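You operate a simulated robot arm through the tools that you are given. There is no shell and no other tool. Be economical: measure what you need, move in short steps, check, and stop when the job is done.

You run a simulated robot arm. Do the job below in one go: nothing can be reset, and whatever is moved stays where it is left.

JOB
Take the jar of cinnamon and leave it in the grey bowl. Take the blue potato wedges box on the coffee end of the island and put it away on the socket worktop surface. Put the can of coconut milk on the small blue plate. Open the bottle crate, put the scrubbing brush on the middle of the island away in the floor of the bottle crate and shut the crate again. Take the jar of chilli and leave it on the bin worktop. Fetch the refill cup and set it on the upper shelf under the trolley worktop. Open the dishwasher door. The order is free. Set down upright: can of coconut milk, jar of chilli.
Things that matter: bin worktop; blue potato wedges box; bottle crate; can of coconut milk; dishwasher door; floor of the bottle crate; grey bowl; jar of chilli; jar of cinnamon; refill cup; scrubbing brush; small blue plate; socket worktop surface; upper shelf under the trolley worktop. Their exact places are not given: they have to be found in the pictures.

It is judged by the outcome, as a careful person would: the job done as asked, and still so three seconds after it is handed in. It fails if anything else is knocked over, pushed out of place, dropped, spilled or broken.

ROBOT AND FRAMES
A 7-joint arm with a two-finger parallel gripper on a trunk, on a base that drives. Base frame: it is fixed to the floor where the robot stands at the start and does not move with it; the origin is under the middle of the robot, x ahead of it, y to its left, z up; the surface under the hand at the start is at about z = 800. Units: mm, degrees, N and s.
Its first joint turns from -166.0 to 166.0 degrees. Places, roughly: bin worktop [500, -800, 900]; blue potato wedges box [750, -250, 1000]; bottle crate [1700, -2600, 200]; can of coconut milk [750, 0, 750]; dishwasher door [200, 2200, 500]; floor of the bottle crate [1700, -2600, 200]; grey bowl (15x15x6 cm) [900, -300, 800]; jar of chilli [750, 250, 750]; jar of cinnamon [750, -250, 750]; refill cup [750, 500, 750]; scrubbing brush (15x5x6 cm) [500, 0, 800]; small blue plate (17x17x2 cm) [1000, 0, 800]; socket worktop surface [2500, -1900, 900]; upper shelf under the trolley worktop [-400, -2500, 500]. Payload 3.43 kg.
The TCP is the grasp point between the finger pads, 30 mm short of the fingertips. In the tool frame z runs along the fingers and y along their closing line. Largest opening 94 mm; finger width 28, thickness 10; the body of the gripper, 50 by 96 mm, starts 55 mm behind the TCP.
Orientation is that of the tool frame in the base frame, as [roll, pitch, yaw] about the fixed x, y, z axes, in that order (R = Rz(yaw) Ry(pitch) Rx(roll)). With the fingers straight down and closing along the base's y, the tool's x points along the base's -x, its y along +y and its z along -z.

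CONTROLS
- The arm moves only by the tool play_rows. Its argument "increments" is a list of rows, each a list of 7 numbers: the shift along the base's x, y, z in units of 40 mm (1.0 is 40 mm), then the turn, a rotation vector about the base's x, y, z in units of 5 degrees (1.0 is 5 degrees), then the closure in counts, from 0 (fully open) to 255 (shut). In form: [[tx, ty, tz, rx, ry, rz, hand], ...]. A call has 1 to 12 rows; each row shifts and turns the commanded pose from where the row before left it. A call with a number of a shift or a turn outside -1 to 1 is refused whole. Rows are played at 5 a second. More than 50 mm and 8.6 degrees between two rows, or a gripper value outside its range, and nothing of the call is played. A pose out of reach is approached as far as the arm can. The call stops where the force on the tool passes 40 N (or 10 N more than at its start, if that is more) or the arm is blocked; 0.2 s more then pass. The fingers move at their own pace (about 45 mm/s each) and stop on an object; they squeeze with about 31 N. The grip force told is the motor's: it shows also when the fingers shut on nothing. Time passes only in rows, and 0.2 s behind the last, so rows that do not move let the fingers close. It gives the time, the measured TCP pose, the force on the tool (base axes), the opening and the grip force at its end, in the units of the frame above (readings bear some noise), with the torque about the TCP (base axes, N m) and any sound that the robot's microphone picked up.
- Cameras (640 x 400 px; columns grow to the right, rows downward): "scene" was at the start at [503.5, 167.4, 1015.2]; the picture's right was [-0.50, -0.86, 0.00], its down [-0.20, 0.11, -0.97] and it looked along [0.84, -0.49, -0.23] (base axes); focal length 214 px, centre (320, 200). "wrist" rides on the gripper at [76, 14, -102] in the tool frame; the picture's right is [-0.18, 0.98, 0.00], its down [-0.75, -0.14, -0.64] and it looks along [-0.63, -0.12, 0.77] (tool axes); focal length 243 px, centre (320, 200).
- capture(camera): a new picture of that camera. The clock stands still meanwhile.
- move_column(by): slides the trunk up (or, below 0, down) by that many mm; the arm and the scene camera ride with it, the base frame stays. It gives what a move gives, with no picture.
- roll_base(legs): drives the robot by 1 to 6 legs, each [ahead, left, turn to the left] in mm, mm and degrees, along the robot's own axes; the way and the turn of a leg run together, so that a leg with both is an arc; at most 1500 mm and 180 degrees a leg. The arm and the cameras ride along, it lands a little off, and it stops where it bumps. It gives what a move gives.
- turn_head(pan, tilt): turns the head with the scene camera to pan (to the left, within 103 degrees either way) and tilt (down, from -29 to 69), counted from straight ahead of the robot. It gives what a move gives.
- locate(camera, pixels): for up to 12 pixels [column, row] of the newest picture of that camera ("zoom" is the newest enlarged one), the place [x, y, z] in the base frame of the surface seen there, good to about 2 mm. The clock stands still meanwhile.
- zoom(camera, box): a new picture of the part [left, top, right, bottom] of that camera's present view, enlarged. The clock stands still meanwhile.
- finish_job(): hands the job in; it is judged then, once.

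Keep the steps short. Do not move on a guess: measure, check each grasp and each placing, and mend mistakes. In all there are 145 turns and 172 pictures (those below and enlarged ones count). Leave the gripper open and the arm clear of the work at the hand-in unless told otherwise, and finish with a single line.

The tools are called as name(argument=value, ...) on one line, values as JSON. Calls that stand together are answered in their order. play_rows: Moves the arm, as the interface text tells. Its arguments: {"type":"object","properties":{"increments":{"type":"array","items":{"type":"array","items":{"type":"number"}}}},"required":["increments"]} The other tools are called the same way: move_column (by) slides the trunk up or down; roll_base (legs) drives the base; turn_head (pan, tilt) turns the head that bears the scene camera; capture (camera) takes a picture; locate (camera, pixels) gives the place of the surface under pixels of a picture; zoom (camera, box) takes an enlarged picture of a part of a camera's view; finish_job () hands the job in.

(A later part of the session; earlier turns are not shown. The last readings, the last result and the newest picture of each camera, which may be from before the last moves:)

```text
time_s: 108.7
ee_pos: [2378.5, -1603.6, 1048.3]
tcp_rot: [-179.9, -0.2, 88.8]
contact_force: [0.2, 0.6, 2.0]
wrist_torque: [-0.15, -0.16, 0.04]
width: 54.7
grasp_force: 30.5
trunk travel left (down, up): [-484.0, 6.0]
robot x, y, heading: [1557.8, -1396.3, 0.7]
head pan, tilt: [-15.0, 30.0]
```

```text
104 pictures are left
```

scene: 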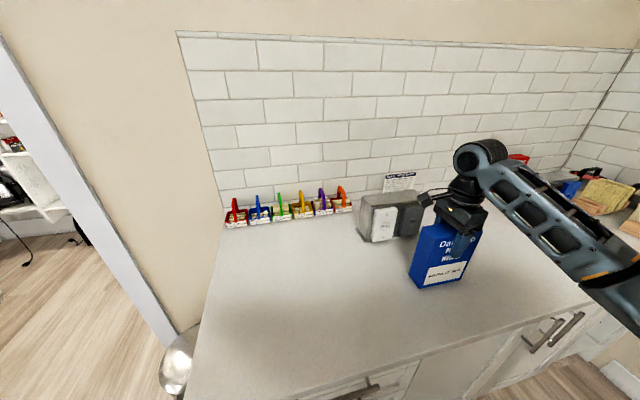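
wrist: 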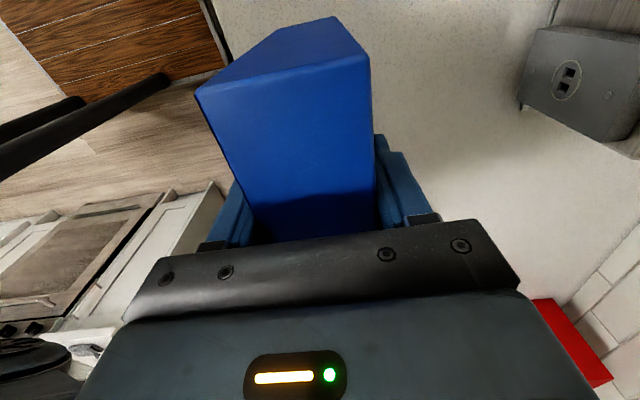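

Touching the counter. I'll release slowly and rise straight up.

play_rows(increments=[[0, 0, -0.03, 0, 0, 0, 200], [0, 0, 0, 0, 0, 0, 100], [0, 0, 0, 0, 0, 0, 0], [0, 0, 0, 0, 0, 0, 0], [0, 0, 0, 0, 0, 0, 0], [0, 0, 1, 0, 0, 0, 0], [0, 0, 1, 0, 0, 0, 0], [0, 0, 1, 0, 0, 0, 0]])

capture(camera="scene")

```text
time_s: 110.5
ee_pos: [2375.6, -1601.9, 1168.4]
tcp_rot: [-179.8, -0.2, 88.8]
contact_force: [0.2, 0.2, 0.3]
wrist_torque: [-0.02, 0.02, 0.01]
width: 94.0
grasp_force: 0.1
trunk travel left (down, up): [-484.0, 6.0]
robot x, y, heading: [1552.6, -1392.8, 0.7]
head pan, tilt: [-15.0, 30.0]
```

```text
103 pictures are left
```

scene: 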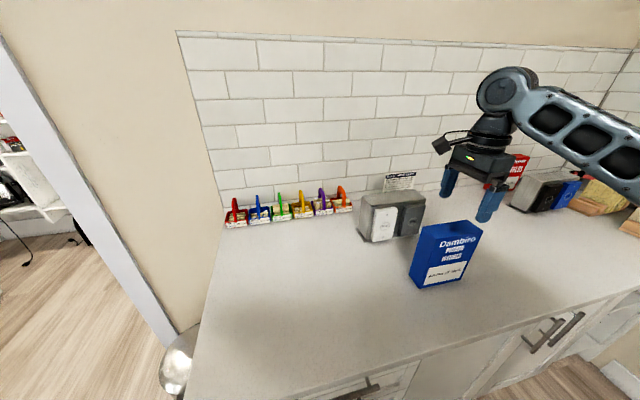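

The box stands upright. While I'm here I'll back off and inspect the bottle crate.

roll_base(legs=[[-400, 0, 0], [0, 0, -50]])

turn_head(pan=0, tilt=45)

capture(camera="scene")

```text
time_s: 114.7
ee_pos: [1684.6, -2057.1, 1166.9]
tcp_rot: [-179.9, -0.1, 52.2]
contact_force: [-0.3, 0.1, 0.7]
wrist_torque: [0.0, 0.02, -0.02]
width: 94.3
grasp_force: 0.1
trunk travel left (down, up): [-484.0, 6.0]
robot x, y, heading: [1147.2, -1402.3, -35.7]
head pan, tilt: [-15.0, 30.0]
stopped in leg 2: the robot was blocked; the commanded pose is now the measured one
```

```text
time_s: 115.4
ee_pos: [1685.3, -2056.9, 1168.9]
tcp_rot: [-179.8, -0.1, 52.2]
contact_force: [0.0, 0.1, 0.1]
wrist_torque: [-0.02, 0.0, 0.01]
width: 94.0
grasp_force: 0.0
trunk travel left (down, up): [-484.0, 6.0]
robot x, y, heading: [1148.7, -1400.0, -36.1]
head pan, tilt: [0.0, 45.0]
```

```text
102 pictures are left
```

scene: 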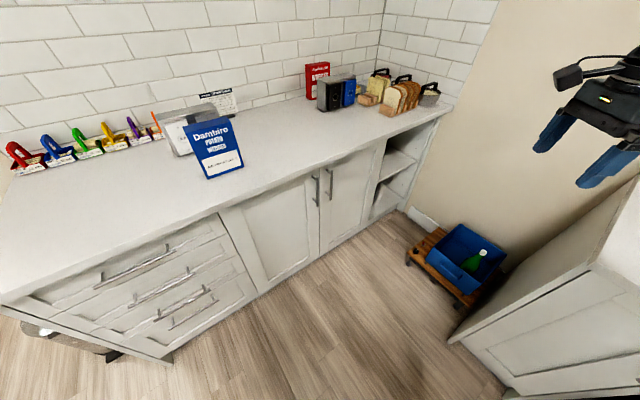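

The turn was blocked: my rear-left corner reached the green bin near (1000, -960). I'll ease away to the right and look at both.

roll_base(legs=[[60, -120, 0]])

turn_head(pan=-10, tilt=45)

zoom(camera="scene", box=[340, 160, 640, 360])

turn_head(pan=103, tilt=45)

capture(camera="scene")

```text
time_s: 116.7
ee_pos: [1666.0, -2188.3, 1167.5]
tcp_rot: [-179.8, 0.0, 52.1]
contact_force: [-0.2, 0.4, 0.0]
wrist_torque: [0.01, -0.01, 0.03]
width: 93.7
grasp_force: 0.0
trunk travel left (down, up): [-484.0, 6.0]
robot x, y, heading: [1126.7, -1531.4, -35.8]
head pan, tilt: [0.0, 45.0]
```

```text
time_s: 117.5
ee_pos: [1663.4, -2188.1, 1167.0]
tcp_rot: [-179.7, -0.2, 52.2]
contact_force: [-0.1, 0.0, -0.4]
wrist_torque: [-0.02, 0.05, -0.05]
width: 93.8
grasp_force: 0.0
trunk travel left (down, up): [-484.0, 6.0]
robot x, y, heading: [1126.0, -1535.3, -35.9]
head pan, tilt: [-10.0, 45.0]
```

```text
2.00 times, centred on (490, 260) of scene
```

zoom: 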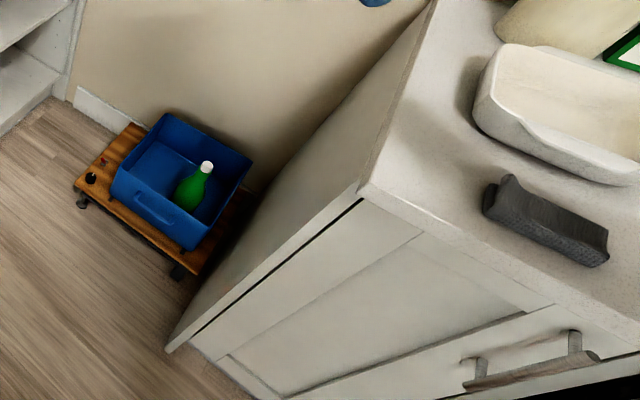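

```text
time_s: 119.4
ee_pos: [1663.9, -2187.8, 1168.4]
tcp_rot: [-179.8, -0.1, 52.2]
contact_force: [-0.5, 0.4, -0.4]
wrist_torque: [0.0, 0.04, -0.01]
width: 93.8
grasp_force: 0.0
trunk travel left (down, up): [-484.0, 6.0]
robot x, y, heading: [1129.6, -1530.7, -35.9]
head pan, tilt: [103.0, 45.0]
```

```text
100 pictures are left
```

scene: 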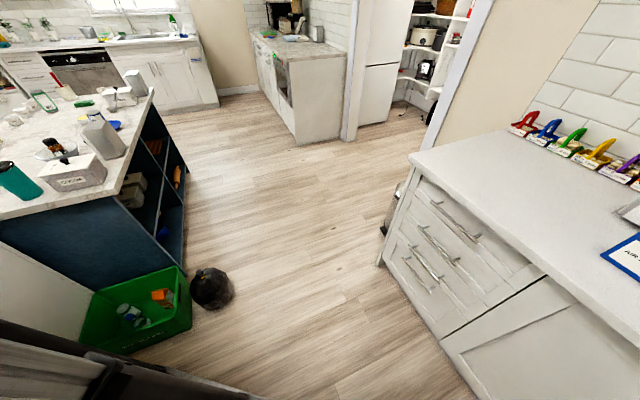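

locate(camera="scene", pixels=[[188, 305], [185, 335], [140, 350], [175, 268]])

turn_head(pan=-15, tilt=45)

capture(camera="scene")

zoom(camera="scene", box=[390, 195, 490, 305])

```text
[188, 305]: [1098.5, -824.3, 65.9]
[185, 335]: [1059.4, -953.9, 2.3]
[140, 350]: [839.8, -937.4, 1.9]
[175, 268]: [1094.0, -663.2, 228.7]
```

```text
time_s: 121.3
ee_pos: [1665.3, -2189.5, 1166.2]
tcp_rot: [-179.8, -0.1, 52.2]
contact_force: [0.3, 0.0, 1.2]
wrist_torque: [-0.04, 0.01, -0.01]
width: 93.9
grasp_force: 0.1
trunk travel left (down, up): [-484.0, 6.0]
robot x, y, heading: [1126.0, -1529.2, -35.8]
head pan, tilt: [-15.0, 45.0]
```

```text
99 pictures are left
```

scene: 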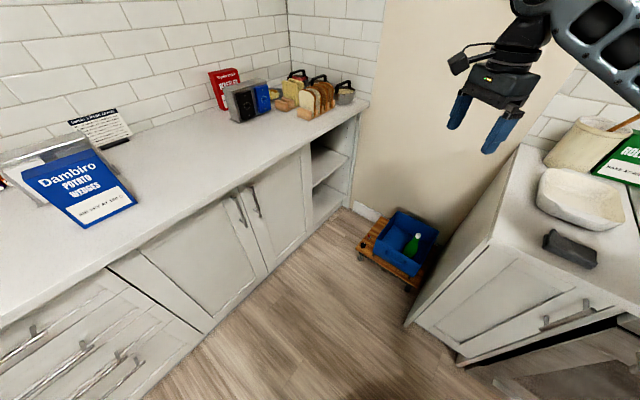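

```text
3.64 times, centred on (440, 250) of scene
```

zoom: 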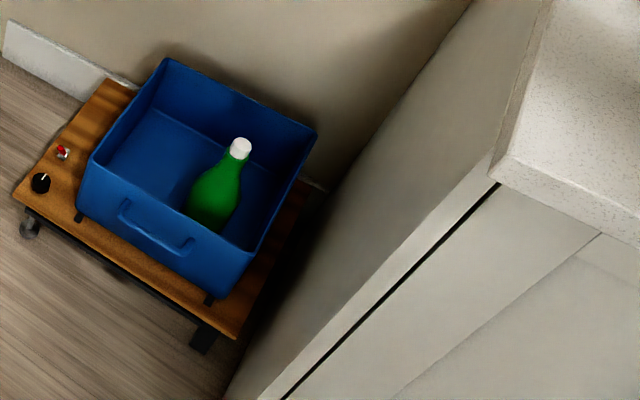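

locate(camera="zoom", pixels=[[167, 60], [315, 130], [245, 265], [85, 180], [155, 150], [155, 235], [123, 205], [190, 245], [240, 150], [40, 182], [62, 152], [270, 200]])

```text
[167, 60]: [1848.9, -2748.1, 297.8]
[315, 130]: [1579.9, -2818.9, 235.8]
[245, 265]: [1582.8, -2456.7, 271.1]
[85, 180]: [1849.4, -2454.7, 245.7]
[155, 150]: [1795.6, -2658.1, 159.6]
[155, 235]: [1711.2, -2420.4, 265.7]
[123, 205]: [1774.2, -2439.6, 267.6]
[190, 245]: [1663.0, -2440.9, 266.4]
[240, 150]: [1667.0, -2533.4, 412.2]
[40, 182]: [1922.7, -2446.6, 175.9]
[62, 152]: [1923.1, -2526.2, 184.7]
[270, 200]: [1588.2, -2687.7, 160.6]
```

The crate spans x 1583–1850, y -2455 to -2750, rim z≈298, floor z≈160, with a bottle in it. It sits on rails with a handle facing +y. I'll bring the arm in line, drive round in front of it and face it.

play_rows(increments=[[0.29, 0.9, 0.3, 0, 0, 0, 0], [0.29, 0.9, 0.3, 0, 0, 0, 0], [0.29, 0.9, 0.3, 0, 0, 0, 0], [0.29, 0.9, 0.3, 0, 0, 0, 0], [0.29, 0.9, 0.3, 0, 0, 0, 0], [0.29, 0.9, 0.3, 0, 0, 0, 0]])

roll_base(legs=[[540, 230, 0], [0, 0, -54]])

turn_head(pan=0, tilt=60)

capture(camera="scene")

capture(camera="wrist")

```text
time_s: 122.7
ee_pos: [1734.5, -1969.4, 1244.1]
tcp_rot: [-179.7, 0.0, 52.1]
contact_force: [0.1, 0.0, 0.1]
wrist_torque: [0.05, -0.01, 0.02]
width: 93.8
grasp_force: 0.2
trunk travel left (down, up): [-484.0, 6.0]
robot x, y, heading: [1125.4, -1532.5, -35.9]
head pan, tilt: [-15.0, 45.0]
```

```text
time_s: 128.4
ee_pos: [1715.4, -2408.6, 1244.0]
tcp_rot: [-179.7, -0.1, -0.4]
contact_force: [-0.4, -0.2, 0.0]
wrist_torque: [0.0, 0.02, -0.01]
width: 94.1
grasp_force: 0.0
trunk travel left (down, up): [-484.0, 6.0]
robot x, y, heading: [1694.0, -1658.2, -88.4]
head pan, tilt: [-15.0, 45.0]
```

```text
time_s: 129.2
ee_pos: [1714.9, -2408.0, 1244.3]
tcp_rot: [-179.8, -0.1, -0.4]
contact_force: [-0.7, 0.3, -0.1]
wrist_torque: [-0.02, 0.03, -0.02]
width: 94.1
grasp_force: 0.0
trunk travel left (down, up): [-484.0, 6.0]
robot x, y, heading: [1693.3, -1659.1, -88.2]
head pan, tilt: [0.0, 60.0]
```

```text
97 pictures are left
```

scene: 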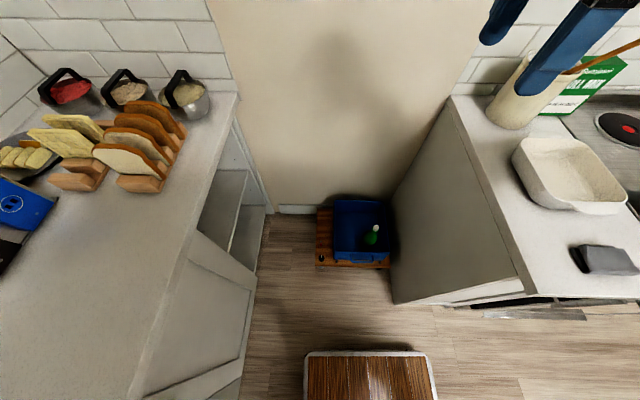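

```text
96 pictures are left
```

wrist: 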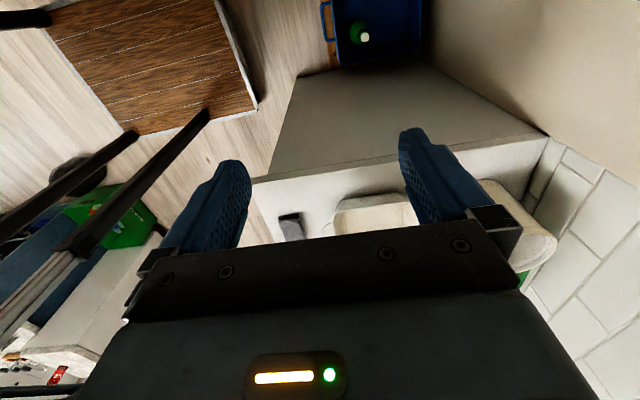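

move_column(by=-300)

turn_head(pan=-20, tilt=40)

capture(camera="scene")

```text
time_s: 132.2
ee_pos: [1716.5, -2407.8, 943.9]
tcp_rot: [-180.0, 0.0, -0.5]
contact_force: [0.9, 0.6, 0.6]
wrist_torque: [0.02, 0.0, -0.02]
width: 93.9
grasp_force: 0.0
trunk travel left (down, up): [-184.0, 306.0]
robot x, y, heading: [1694.9, -1654.9, -88.4]
head pan, tilt: [0.0, 60.0]
```

```text
time_s: 133.0
ee_pos: [1715.6, -2408.4, 943.5]
tcp_rot: [-179.8, 0.0, -0.4]
contact_force: [-0.7, -0.1, 0.3]
wrist_torque: [-0.01, 0.02, 0.0]
width: 93.9
grasp_force: 0.0
trunk travel left (down, up): [-184.0, 306.0]
robot x, y, heading: [1694.2, -1656.7, -88.4]
head pan, tilt: [-20.0, 40.0]
```

```text
95 pictures are left
```

scene: 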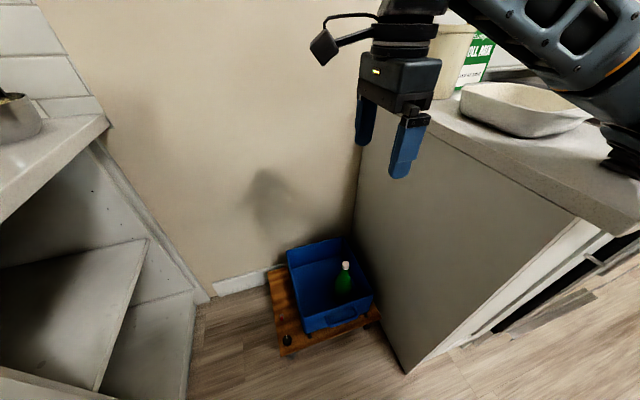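

locate(camera="scene", pixels=[[520, 40], [560, 60], [610, 100], [628, 140], [480, 10], [400, 75], [588, 195], [465, 88]])

turn_head(pan=-70, tilt=30)

capture(camera="scene")

```text
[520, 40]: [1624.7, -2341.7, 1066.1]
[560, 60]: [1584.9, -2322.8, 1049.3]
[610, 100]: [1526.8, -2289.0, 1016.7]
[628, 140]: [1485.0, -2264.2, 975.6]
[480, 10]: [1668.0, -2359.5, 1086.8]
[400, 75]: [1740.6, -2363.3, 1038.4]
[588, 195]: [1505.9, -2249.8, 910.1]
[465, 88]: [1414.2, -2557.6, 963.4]
```

```text
time_s: 134.2
ee_pos: [1715.9, -2408.8, 944.3]
tcp_rot: [-179.8, -0.1, -0.4]
contact_force: [-0.9, 0.7, -0.2]
wrist_torque: [0.04, 0.01, 0.01]
width: 93.7
grasp_force: 0.1
trunk travel left (down, up): [-184.0, 306.0]
robot x, y, heading: [1695.1, -1659.7, -88.5]
head pan, tilt: [-70.0, 30.0]
```

```text
94 pictures are left
```

scene: 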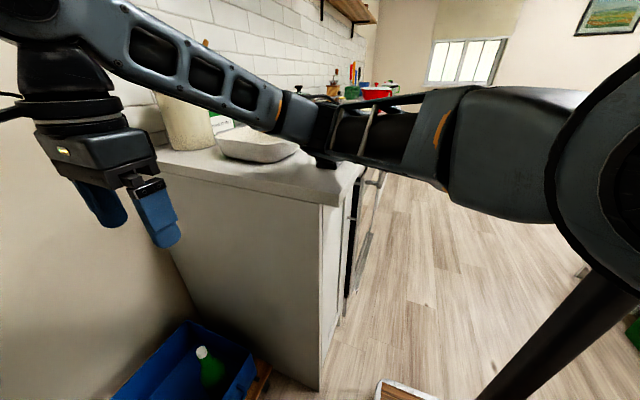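

The elbow hangs just over the counter corner at (1485, -2264, 975). I'll back the robot slightly, raise the trunk, and lower the hand with the arm instead, so that the arm straightens.

move_column(by=150)

roll_base(legs=[[-60, 60, -6]])

play_rows(increments=[[0, 0, -1, 0, 0, 0, 120], [0, 0, -1, 0, 0, 0, 120], [0, 0, -1, 0, 0, 0, 120], [0, 0, -1, 0, 0, 0, 120], [0, 0, -1, 0, 0, 0, 120]])

capture(camera="scene")

```text
time_s: 135.9
ee_pos: [1714.8, -2407.6, 1093.7]
tcp_rot: [-179.7, -0.1, -0.3]
contact_force: [-0.2, 1.0, 0.1]
wrist_torque: [-0.03, 0.0, 0.01]
width: 94.1
grasp_force: 0.1
trunk travel left (down, up): [-334.0, 156.0]
robot x, y, heading: [1694.8, -1658.3, -88.5]
head pan, tilt: [-70.0, 30.0]
```

```text
time_s: 137.0
ee_pos: [1695.9, -2345.2, 1095.0]
tcp_rot: [-179.9, -0.2, -6.6]
contact_force: [-0.6, -1.1, -0.1]
wrist_torque: [-0.02, -0.05, -0.03]
width: 94.0
grasp_force: 0.1
trunk travel left (down, up): [-334.0, 156.0]
robot x, y, heading: [1751.9, -1599.5, -94.5]
head pan, tilt: [-70.0, 30.0]
```

```text
time_s: 138.2
ee_pos: [1694.6, -2348.5, 892.5]
tcp_rot: [-179.9, -0.1, -6.5]
contact_force: [0.3, 0.5, 0.2]
wrist_torque: [-0.02, 0.0, -0.02]
width: 50.0
grasp_force: 0.1
trunk travel left (down, up): [-334.0, 156.0]
robot x, y, heading: [1751.1, -1601.7, -94.3]
head pan, tilt: [-70.0, 30.0]
```

```text
93 pictures are left
```

scene: 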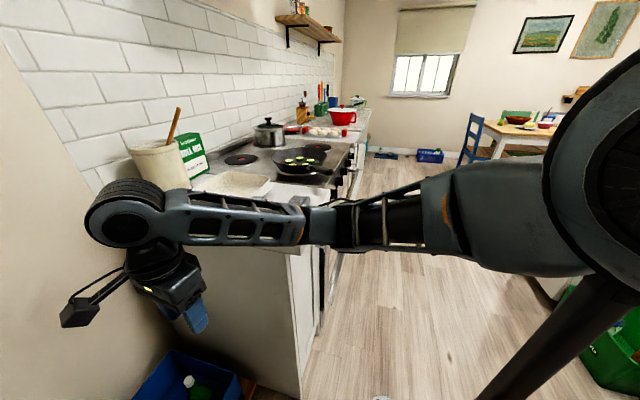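

locate(camera="scene", pixels=[[330, 225], [300, 240], [340, 245], [390, 235], [250, 238], [440, 240]])

```text
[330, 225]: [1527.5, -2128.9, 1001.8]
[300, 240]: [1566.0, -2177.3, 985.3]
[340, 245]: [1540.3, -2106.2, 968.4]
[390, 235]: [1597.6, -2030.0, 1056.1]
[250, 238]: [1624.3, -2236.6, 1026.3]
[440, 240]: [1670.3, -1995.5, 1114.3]
```

The elbow now sits at (1530, -2120), in front of the counter. I'll go lower.

play_rows(increments=[[0, 0, -1, 0, 0, 0, 120], [0, 0, -1, 0, 0, 0, 120], [0, 0, -1, 0, 0, 0, 120], [0, 0, -1, 0, 0, 0, 120], [0, 0, -1, 0, 0, 0, 120]])

capture(camera="scene")

```text
time_s: 139.4
ee_pos: [1694.2, -2346.4, 690.5]
tcp_rot: [-179.7, -0.1, -6.5]
contact_force: [0.7, 0.1, -0.8]
wrist_torque: [0.01, -0.01, -0.02]
width: 49.3
grasp_force: 0.0
trunk travel left (down, up): [-334.0, 156.0]
robot x, y, heading: [1757.3, -1600.9, -94.5]
head pan, tilt: [-70.0, 30.0]
```

```text
92 pictures are left
```

scene: 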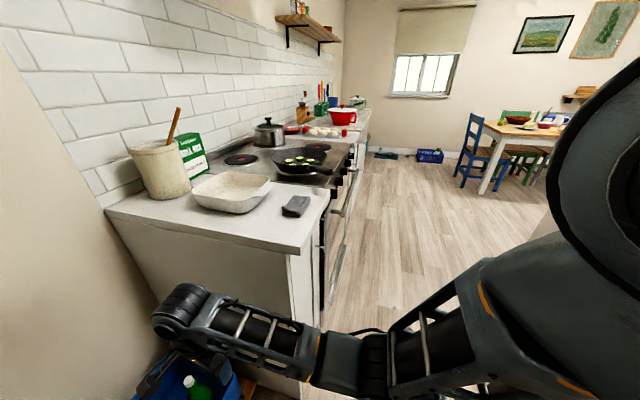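

move_column(by=-200)

turn_head(pan=-10, tilt=60)

capture(camera="scene")

capture(camera="wrist")

```text
time_s: 141.6
ee_pos: [1694.8, -2346.8, 491.9]
tcp_rot: [-179.8, -0.1, -6.4]
contact_force: [-0.3, 0.1, -0.9]
wrist_torque: [0.01, -0.02, -0.03]
width: 49.8
grasp_force: 0.1
trunk travel left (down, up): [-134.0, 356.0]
robot x, y, heading: [1758.0, -1598.6, -94.6]
head pan, tilt: [-70.0, 30.0]
```

```text
time_s: 142.9
ee_pos: [1694.3, -2348.9, 492.6]
tcp_rot: [-179.7, 0.0, -6.5]
contact_force: [0.0, -0.4, 0.2]
wrist_torque: [-0.03, 0.0, 0.03]
width: 49.8
grasp_force: 0.1
trunk travel left (down, up): [-134.0, 356.0]
robot x, y, heading: [1756.3, -1601.0, -94.7]
head pan, tilt: [-10.0, 60.0]
```

```text
91 pictures are left
```

scene: 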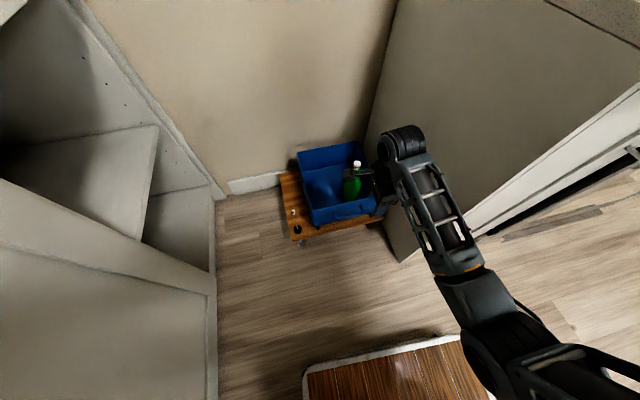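

```text
90 pictures are left
```

wrist: 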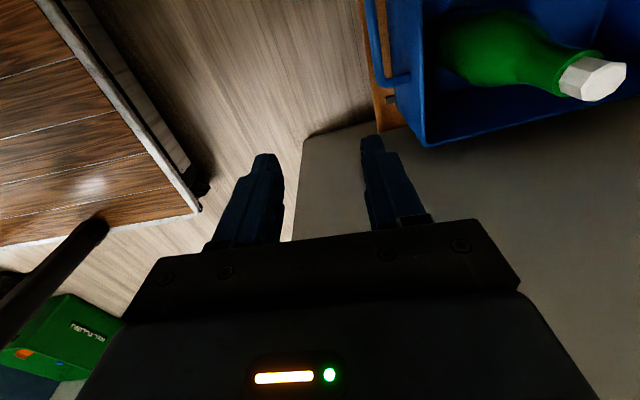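

zoom(camera="scene", box=[280, 130, 400, 250])

locate(camera="wrist", pixels=[[374, 10], [377, 40], [384, 70], [396, 82], [410, 80], [393, 40], [405, 10], [425, 140], [596, 78]])

```text
3.33 times, centred on (340, 190) of scene
```

zoom: 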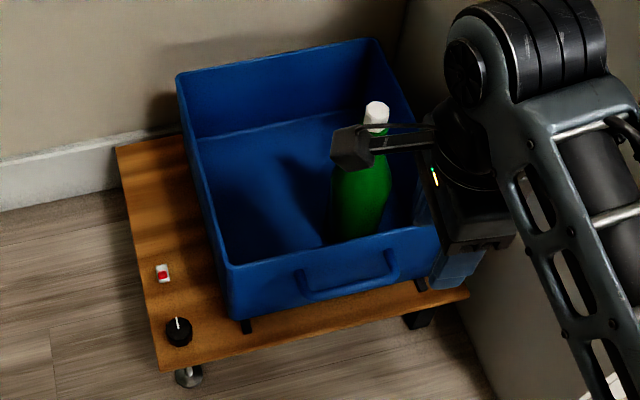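

```text
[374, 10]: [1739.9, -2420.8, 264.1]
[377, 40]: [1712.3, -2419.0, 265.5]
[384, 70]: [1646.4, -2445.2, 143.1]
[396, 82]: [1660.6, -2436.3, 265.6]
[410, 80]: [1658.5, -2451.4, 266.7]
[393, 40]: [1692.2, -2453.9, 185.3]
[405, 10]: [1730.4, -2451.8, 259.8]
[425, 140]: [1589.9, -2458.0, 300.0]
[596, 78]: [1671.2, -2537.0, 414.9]
```

The handle bar is at y≈-2424, z≈262, x 1660–1775, and the crate face is at y=-2454. I'll align the half-open fingers above the bar.

play_rows(increments=[[0.3, -0.93, 0, 0, 0, 0.65, 179], [0.3, -0.93, 0, 0, 0, 0.65, 179], [0, 0, 0, 0, 0, 0, 179]])

move_column(by=-130)

capture(camera="wrist")

zoom(camera="scene", box=[260, 120, 440, 270])

```text
time_s: 143.7
ee_pos: [1718.6, -2421.6, 494.6]
tcp_rot: [-179.8, -0.2, 0.0]
contact_force: [-0.5, 0.0, 0.0]
wrist_torque: [0.01, -0.03, -0.02]
width: 27.8
grasp_force: 0.1
trunk travel left (down, up): [-134.0, 356.0]
robot x, y, heading: [1754.1, -1597.4, -94.8]
head pan, tilt: [-10.0, 60.0]
```

```text
time_s: 145.3
ee_pos: [1718.9, -2421.1, 364.6]
tcp_rot: [-179.8, -0.1, 0.0]
contact_force: [-0.7, 0.0, 0.2]
wrist_torque: [0.01, 0.01, 0.0]
width: 27.8
grasp_force: 0.0
trunk travel left (down, up): [-4.0, 486.0]
robot x, y, heading: [1752.1, -1600.7, -94.5]
head pan, tilt: [-10.0, 60.0]
```

```text
88 pictures are left
```

wrist: 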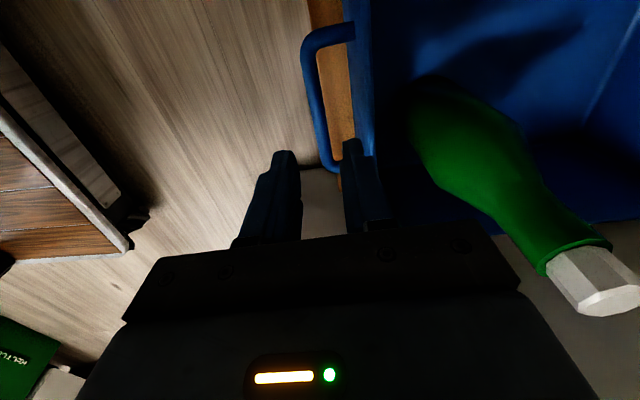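

```text
2.67 times, centred on (350, 195) of scene
```

zoom: 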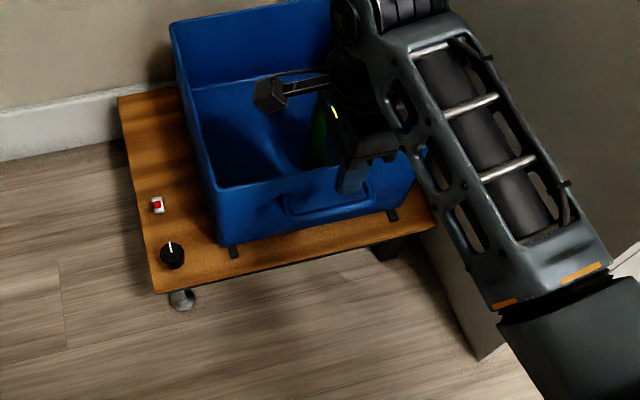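

play_rows(increments=[[0, 0, -0.7, 0, 0, 0, 179], [0, 0, -0.7, 0, 0, 0, 179], [0, 0, -0.5, 0, 0, 0, 179], [0, 0, -0.4, 0, 0, 0, 179]])

capture(camera="wrist")

```text
time_s: 146.3
ee_pos: [1718.0, -2421.7, 272.2]
tcp_rot: [-179.8, -0.1, 0.0]
contact_force: [-0.1, -0.4, 0.6]
wrist_torque: [0.01, 0.0, 0.0]
width: 27.9
grasp_force: 0.2
trunk travel left (down, up): [-4.0, 486.0]
robot x, y, heading: [1754.2, -1600.2, -94.3]
head pan, tilt: [-10.0, 60.0]
```

```text
86 pictures are left
```

wrist: 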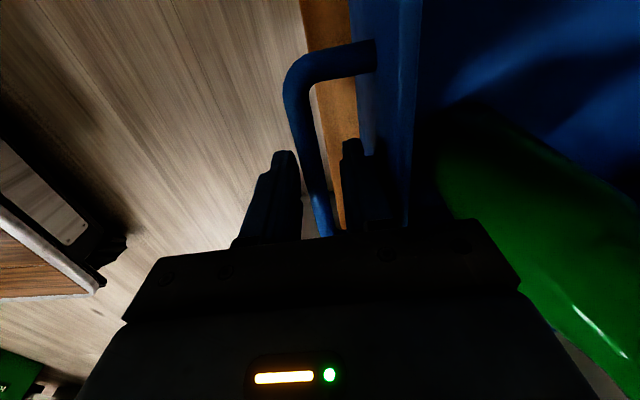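

The bar is between the fingers. I'll close on it and pull toward me.

play_rows(increments=[[0, 0, 0, 0, 0, 0, 255], [0, 0, 0, 0, 0, 0, 255], [0, 0.3, 0, 0, 0, 0, 255], [0, 0.5, 0, 0, 0, 0, 255], [0, 0.5, 0, 0, 0, 0, 255]])

zoom(camera="scene", box=[260, 120, 440, 270])

```text
time_s: 147.5
ee_pos: [1719.3, -2367.1, 271.5]
tcp_rot: [-179.8, -0.1, -0.1]
contact_force: [-4.6, -1.2, -28.1]
wrist_torque: [-0.01, 0.04, -0.21]
width: 11.6
grasp_force: 45.1
trunk travel left (down, up): [-4.0, 486.0]
robot x, y, heading: [1756.0, -1600.4, -94.6]
head pan, tilt: [-10.0, 60.0]
```

```text
2.67 times, centred on (350, 195) of scene
```

zoom: 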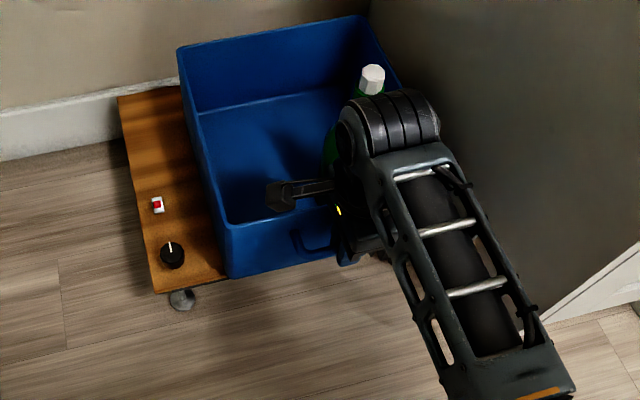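

The crate slides out. I'll pull on gently.

play_rows(increments=[[0, 0.5, 0.05, 0, 0, 0, 255], [0, 0.5, 0, 0, 0, 0, 255], [0, 0.5, 0, 0, 0, 0, 255], [0, 0.5, 0, 0, 0, 0, 255], [0, 0.5, 0, 0, 0, 0, 255], [0, 0, 0, 0, 0, 0, 255]])

capture(camera="scene")

```text
time_s: 148.9
ee_pos: [1717.6, -2269.5, 273.6]
tcp_rot: [-179.7, -0.2, 0.0]
contact_force: [8.5, 2.3, -32.2]
wrist_torque: [0.02, -0.1, -0.4]
width: 11.8
grasp_force: 44.6
trunk travel left (down, up): [-4.0, 486.0]
robot x, y, heading: [1754.8, -1598.7, -94.7]
head pan, tilt: [-10.0, 60.0]
```

```text
84 pictures are left
```

scene: 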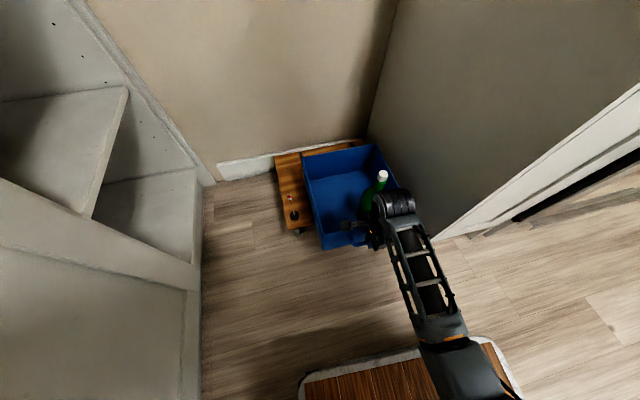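

It is open by 150 mm. I'll release the handle, rise, then raise the trunk and back away.

play_rows(increments=[[0, 0, 0, 0, 0, 0, 179], [0, 0, 0, 0, 0, 0, 179], [0, 0, 0.7, 0, 0, 0, 179], [0, 0, 1, 0, 0, 0, 179], [0, 0, 1, 0, 0, 0, 179], [0, 0, 1, 0, 0, 0, 179]])

move_column(by=350)

capture(camera="wrist")

capture(camera="scene")

```text
time_s: 150.3
ee_pos: [1717.9, -2270.4, 397.5]
tcp_rot: [180.0, -0.2, 0.0]
contact_force: [0.3, 1.1, 0.3]
wrist_torque: [0.01, 0.02, -0.02]
width: 28.0
grasp_force: 0.0
out of reach, approached as far as the arm can: row 6
trunk travel left (down, up): [-4.0, 486.0]
robot x, y, heading: [1753.8, -1599.3, -94.4]
head pan, tilt: [-10.0, 60.0]
```

```text
time_s: 153.7
ee_pos: [1718.3, -2270.9, 747.1]
tcp_rot: [180.0, -0.1, 0.0]
contact_force: [0.2, -0.9, -0.2]
wrist_torque: [0.01, -0.01, 0.0]
width: 28.0
grasp_force: 0.1
trunk travel left (down, up): [-354.0, 136.0]
robot x, y, heading: [1754.6, -1603.9, -94.4]
head pan, tilt: [-10.0, 60.0]
```

```text
83 pictures are left
```

wrist: 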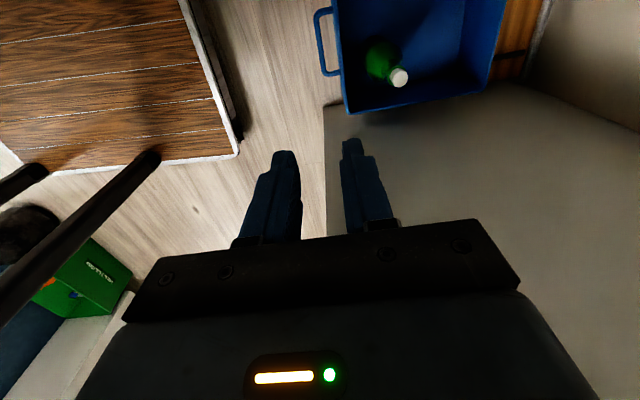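

```text
82 pictures are left
```

scene: 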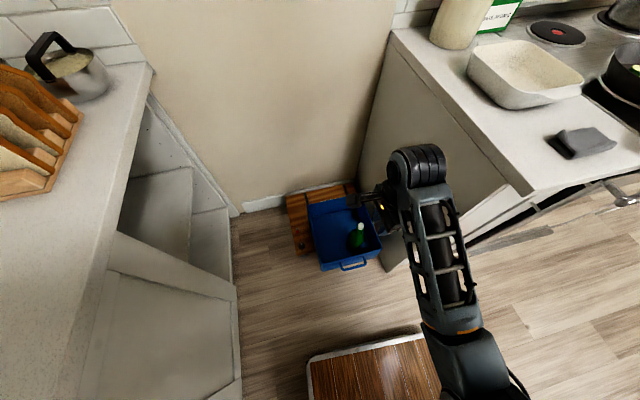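

The crate is open and the bottle stands. I'll record the crate's present places.

zoom(camera="scene", box=[270, 170, 410, 280])

locate(camera="wrist", pixels=[[325, 40], [340, 10], [350, 110], [450, 20], [415, 50], [398, 76], [380, 55], [500, 10], [480, 85]])

```text
3.64 times, centred on (340, 225) of scene
```

zoom: 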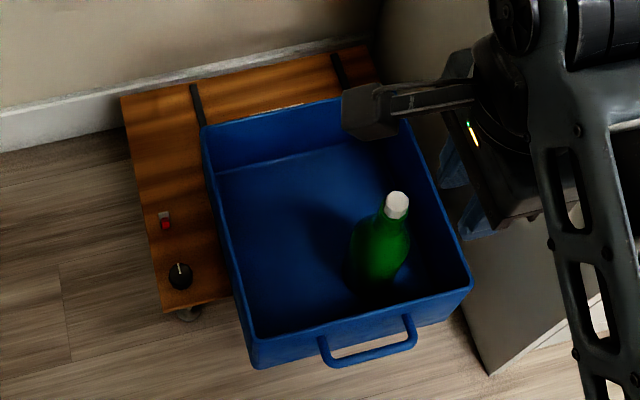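

```text
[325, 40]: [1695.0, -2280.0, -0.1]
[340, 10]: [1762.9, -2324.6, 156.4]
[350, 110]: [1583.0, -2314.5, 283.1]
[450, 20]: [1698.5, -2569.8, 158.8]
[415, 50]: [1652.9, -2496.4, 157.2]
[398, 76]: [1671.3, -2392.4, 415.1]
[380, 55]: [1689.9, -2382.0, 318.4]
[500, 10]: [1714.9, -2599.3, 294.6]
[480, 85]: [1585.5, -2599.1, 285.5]
```

move_column(by=130)

roll_base(legs=[[0, -400, 0], [-120, 0, 0], [0, 0, 94.4], [-1450, 0, 0]])

```text
time_s: 155.3
ee_pos: [1718.3, -2270.9, 877.4]
tcp_rot: [-179.9, -0.2, 0.0]
contact_force: [-0.1, 0.4, 0.0]
wrist_torque: [-0.01, -0.01, -0.02]
width: 28.0
grasp_force: 0.0
trunk travel left (down, up): [-484.0, 6.0]
robot x, y, heading: [1751.7, -1595.5, -94.7]
head pan, tilt: [-10.0, 60.0]
```

```text
time_s: 156.9
ee_pos: [1521.3, -2254.7, 877.5]
tcp_rot: [179.9, -0.9, 0.9]
contact_force: [1.3, -0.5, 0.2]
wrist_torque: [0.04, 0.09, -0.05]
width: 27.8
grasp_force: 0.0
trunk travel left (down, up): [-484.0, 6.0]
robot x, y, heading: [1555.5, -1583.7, -94.9]
head pan, tilt: [-10.0, 60.0]
stopped in leg 1: the force on the tool passed its limit at 98 N (the readings are from after the stop); the commanded pose is now the measured one
```

The hand bumped the stove counter's end. I'll step back left and check what happened there.

roll_base(legs=[[0, 80, 0]])

turn_head(pan=-40, tilt=45)

capture(camera="scene")

```text
time_s: 158.0
ee_pos: [1602.9, -2258.7, 876.2]
tcp_rot: [180.0, -0.8, 0.7]
contact_force: [-0.3, -0.2, 0.2]
wrist_torque: [-0.01, 0.01, 0.04]
width: 28.2
grasp_force: 0.1
trunk travel left (down, up): [-484.0, 6.0]
robot x, y, heading: [1630.9, -1588.2, -94.5]
head pan, tilt: [-10.0, 60.0]
```

```text
time_s: 158.9
ee_pos: [1602.7, -2260.6, 877.7]
tcp_rot: [180.0, -0.8, 0.9]
contact_force: [-0.5, 0.1, 0.2]
wrist_torque: [0.0, 0.02, 0.0]
width: 28.0
grasp_force: 0.1
trunk travel left (down, up): [-484.0, 6.0]
robot x, y, heading: [1634.9, -1588.8, -94.5]
head pan, tilt: [-40.0, 45.0]
```

```text
80 pictures are left
```

scene: 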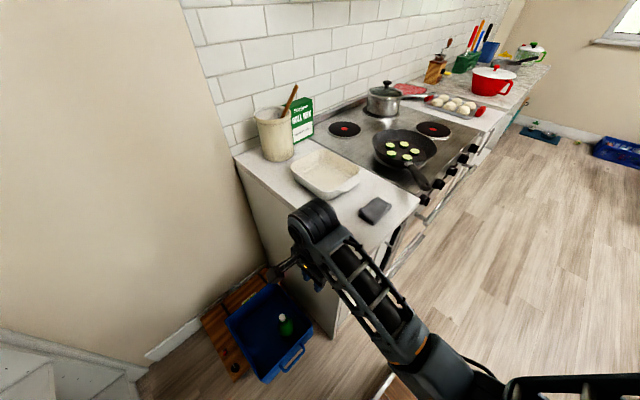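

Nothing was disturbed. I'll back off first, then strafe, turn and reverse along the corridor.

roll_base(legs=[[-190, 0, 0], [0, -260, 0], [0, 0, 94.5], [-1480, 0, 0]])

turn_head(pan=60, tilt=45)

capture(camera="scene")

```text
time_s: 172.7
ee_pos: [615.0, -1321.8, 876.9]
tcp_rot: [-179.9, -0.8, 94.6]
contact_force: [0.5, 0.0, -0.2]
wrist_torque: [-0.02, 0.0, -0.01]
width: 28.0
grasp_force: 0.2
trunk travel left (down, up): [-484.0, 6.0]
robot x, y, heading: [-58.6, -1336.1, -0.7]
head pan, tilt: [-40.0, 45.0]
```

```text
time_s: 174.4
ee_pos: [615.3, -1321.3, 876.8]
tcp_rot: [-180.0, -0.8, 94.7]
contact_force: [0.5, 0.4, -0.6]
wrist_torque: [0.01, 0.01, 0.03]
width: 27.8
grasp_force: 0.1
trunk travel left (down, up): [-484.0, 6.0]
robot x, y, heading: [-60.1, -1337.7, -1.0]
head pan, tilt: [60.0, 45.0]
```

```text
79 pictures are left
```

scene: 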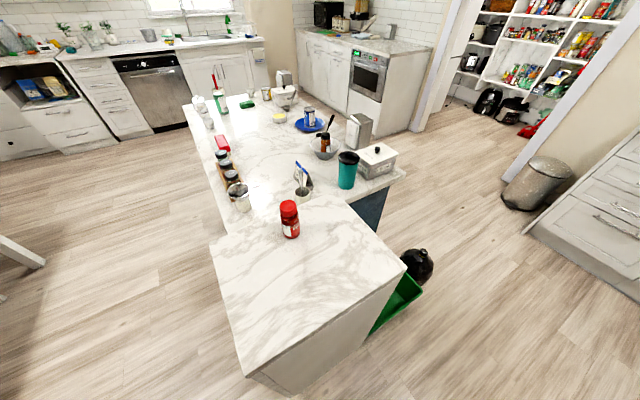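

I'll raise the hand high, then drive back beside the island in front of the brush.

play_rows(increments=[[0, 0, 1, 0, 0, 0, 0], [0.2, 0, 1, 0, 0, 0, 0], [0.2, 0, 1, 0, 0, 0, 0], [0.2, 0, 1, 0, 0, 0, 0], [0.2, 0, 1, 0, 0, 0, 0], [0.2, 0, 1, 0, 0, 0, 0], [0, 0, 1, 0, 0, 0, 0], [0, 0, 1, 0, 0, 0, 0]])

roll_base(legs=[[-240, 0, 0], [0, 1330, 0.7]])

turn_head(pan=-20, tilt=40)

capture(camera="scene")

capture(camera="wrist")

```text
time_s: 176.2
ee_pos: [614.1, -1320.9, 876.9]
tcp_rot: [-179.9, -0.8, 94.6]
contact_force: [0.7, 0.4, 0.3]
wrist_torque: [-0.02, -0.02, -0.02]
width: 94.1
grasp_force: 0.1
out of reach, approached as far as the arm can: row 1, 2, 3, 4, 5, 6, 7, 8
trunk travel left (down, up): [-484.0, 6.0]
robot x, y, heading: [-57.3, -1334.3, -1.0]
head pan, tilt: [60.0, 45.0]
```

```text
time_s: 180.4
ee_pos: [371.7, -973.5, 878.0]
tcp_rot: [-180.0, 0.0, 93.3]
contact_force: [-0.2, -1.4, -0.4]
wrist_torque: [-0.05, 0.0, -0.08]
width: 93.9
grasp_force: 0.1
trunk travel left (down, up): [-484.0, 6.0]
robot x, y, heading: [-299.4, -983.0, -0.2]
head pan, tilt: [60.0, 45.0]
stopped in leg 2: the force on the tool passed its limit at 75 N (the readings are from after the stop); the commanded pose is now the measured one
```

```text
time_s: 181.9
ee_pos: [371.8, -974.7, 876.7]
tcp_rot: [180.0, 0.0, 93.3]
contact_force: [-0.3, -8.2, 0.0]
wrist_torque: [0.05, 0.03, -0.54]
width: 93.9
grasp_force: 0.0
trunk travel left (down, up): [-484.0, 6.0]
robot x, y, heading: [-298.4, -986.2, -0.3]
head pan, tilt: [-20.0, 40.0]
```

```text
78 pictures are left
```

scene: 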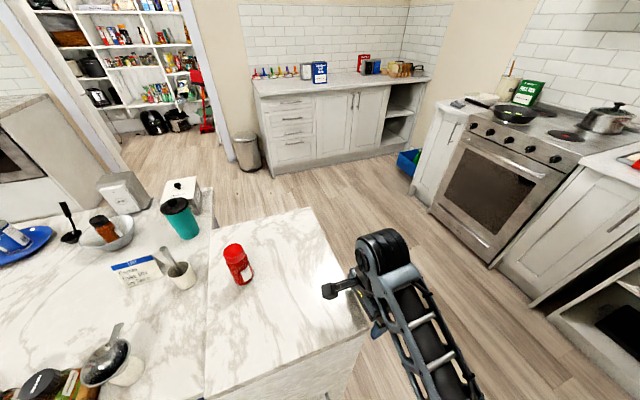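

```text
77 pictures are left
```

wrist: 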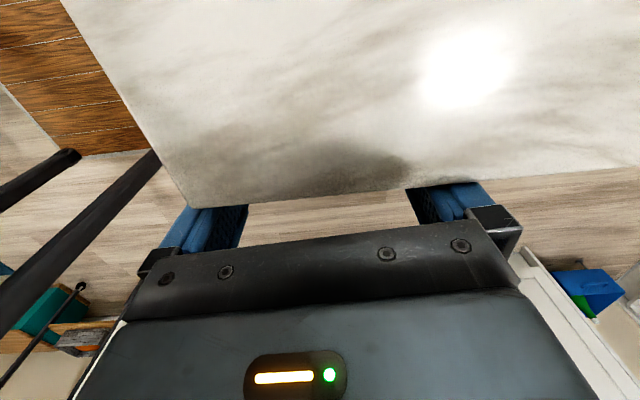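

The hand didn't rise (the arm is folded against a limit) and it bumped the cart's edge. I'll step right and then extend the arm outward before raising it.

roll_base(legs=[[0, -120, 0]])

play_rows(increments=[[0.9, 0, 0, 0, 0, 0, 0], [0.9, 0, 0, 0, 0, 0, 0], [0.9, 0, 0, 0, 0, 0, 0], [0.9, 0, 0, 0, 0, 0, 0]])

locate(camera="scene", pixels=[[233, 250], [245, 280], [205, 360], [330, 350], [308, 210]])

```text
time_s: 183.1
ee_pos: [371.1, -1092.6, 877.7]
tcp_rot: [180.0, -0.1, 93.4]
contact_force: [0.1, 0.9, 0.3]
wrist_torque: [-0.02, -0.01, 0.0]
width: 93.9
grasp_force: 0.1
trunk travel left (down, up): [-484.0, 6.0]
robot x, y, heading: [-301.1, -1104.7, -0.1]
head pan, tilt: [-20.0, 40.0]
```

```text
time_s: 184.1
ee_pos: [515.2, -1093.4, 878.3]
tcp_rot: [-179.9, -0.1, 93.4]
contact_force: [-0.6, -0.7, -0.4]
wrist_torque: [0.02, -0.03, 0.0]
width: 94.1
grasp_force: 0.0
trunk travel left (down, up): [-484.0, 6.0]
robot x, y, heading: [-302.1, -1105.9, -0.2]
head pan, tilt: [-20.0, 40.0]
```

```text
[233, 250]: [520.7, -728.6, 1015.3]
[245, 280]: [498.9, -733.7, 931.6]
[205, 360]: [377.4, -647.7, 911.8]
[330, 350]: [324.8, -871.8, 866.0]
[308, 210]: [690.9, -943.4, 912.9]
```

Chilli is still in place. Now I'll raise.

play_rows(increments=[[0, 0, 1, 0, 0, 0, 0], [0, 0, 1, 0, 0, 0, 0], [0, 0, 1, 0, 0, 0, 0], [0, 0, 1, 0, 0, 0, 0], [0, 0, 1, 0, 0, 0, 0], [0, 0, 1, 0, 0, 0, 0], [0, 0, 1, 0, 0, 0, 0]])

```text
time_s: 185.7
ee_pos: [516.7, -1089.4, 1117.9]
tcp_rot: [-179.9, 0.0, 93.5]
contact_force: [0.4, 0.5, -0.2]
wrist_torque: [-0.02, 0.01, 0.0]
width: 94.2
grasp_force: 0.0
out of reach, approached as far as the arm can: row 1, 2
trunk travel left (down, up): [-484.0, 6.0]
robot x, y, heading: [-299.1, -1111.3, -0.3]
head pan, tilt: [-20.0, 40.0]
```

play_rows(increments=[[0, 0, 1, 0, 0, 0, 0], [0, 0, 0.5, 0, 0, 0, 0]])

roll_base(legs=[[0, 1100, 0]])

capture(camera="scene")

capture(camera="wrist")

```text
time_s: 186.3
ee_pos: [517.9, -1087.4, 1179.9]
tcp_rot: [180.0, -0.2, 93.4]
contact_force: [1.0, -0.3, -0.4]
wrist_torque: [-0.01, 0.05, 0.0]
width: 93.8
grasp_force: 0.0
trunk travel left (down, up): [-484.0, 6.0]
robot x, y, heading: [-298.0, -1105.7, -0.2]
head pan, tilt: [-20.0, 40.0]
```

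```text
time_s: 191.9
ee_pos: [518.6, 15.4, 1178.6]
tcp_rot: [-180.0, 0.1, 93.8]
contact_force: [-0.5, 0.6, -0.1]
wrist_torque: [0.0, 0.03, 0.01]
width: 94.0
grasp_force: 0.0
trunk travel left (down, up): [-484.0, 6.0]
robot x, y, heading: [-294.2, -12.4, 0.4]
head pan, tilt: [-20.0, 40.0]
```

```text
76 pictures are left
```

scene: 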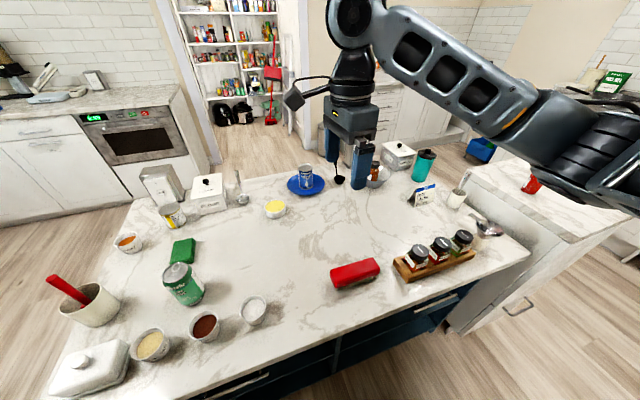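

```text
75 pictures are left
```

wrist: 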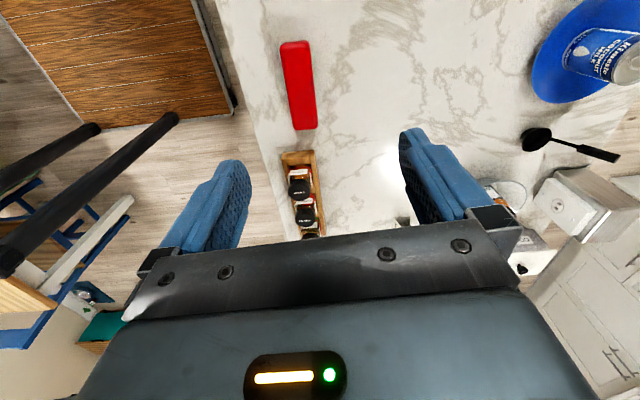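

locate(camera="wrist", pixels=[[281, 45], [309, 43], [293, 128], [317, 126], [300, 85]])

locate(camera="scene", pixels=[[332, 270], [378, 263], [355, 268], [336, 285], [120, 242], [136, 238], [128, 252]])

zoom(camera="scene", box=[310, 230, 400, 310])

```text
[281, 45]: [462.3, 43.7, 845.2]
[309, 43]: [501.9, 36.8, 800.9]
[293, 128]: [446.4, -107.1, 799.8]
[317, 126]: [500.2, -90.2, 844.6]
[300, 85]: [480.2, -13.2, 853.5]
```

```text
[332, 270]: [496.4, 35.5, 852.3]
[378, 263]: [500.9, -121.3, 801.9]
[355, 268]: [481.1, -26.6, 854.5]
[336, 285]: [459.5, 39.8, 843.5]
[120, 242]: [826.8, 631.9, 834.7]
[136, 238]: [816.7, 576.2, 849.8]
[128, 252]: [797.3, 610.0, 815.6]
```

```text
5.00 times, centred on (355, 270) of scene
```

zoom: 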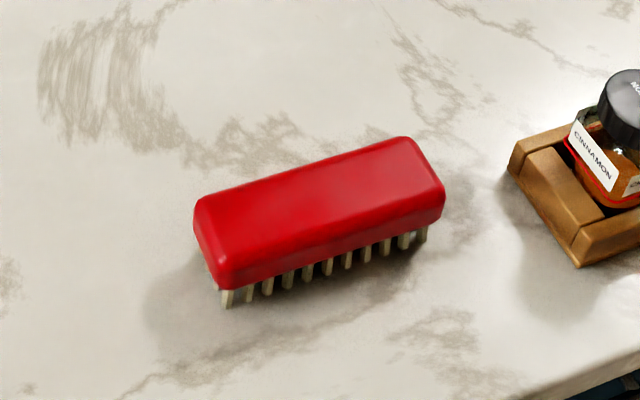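

The brush is centred at (481, -22), lying along y, body z 820–854. I'll descend in steps.

play_rows(increments=[[-0.47, -0.47, -0.5, 0, 0, -0.35, 0], [-0.47, -0.47, -0.7, 0, 0, 0, 0], [0, 0, -1, 0, 0, 0, 0], [0, 0, -1, 0, 0, 0, 0], [0, 0, -1, 0, 0, 0, 0], [0, 0, -1, 0, 0, 0, 0], [0, 0, -1, 0, 0, 0, 0]])

capture(camera="wrist")

capture(camera="scene")

```text
time_s: 193.6
ee_pos: [481.7, -20.7, 932.1]
tcp_rot: [-180.0, 0.0, 92.2]
contact_force: [0.3, 0.0, -0.3]
wrist_torque: [0.01, 0.01, -0.04]
width: 94.0
grasp_force: 0.1
trunk travel left (down, up): [-484.0, 6.0]
robot x, y, heading: [-300.6, -8.1, 0.3]
head pan, tilt: [-20.0, 40.0]
```

```text
73 pictures are left
```

wrist: 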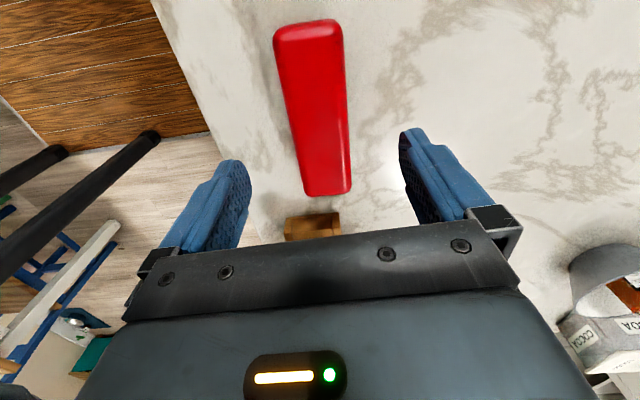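

```text
72 pictures are left
```

scene: 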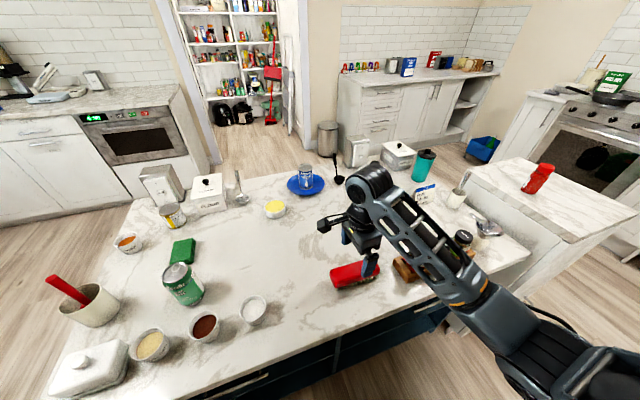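

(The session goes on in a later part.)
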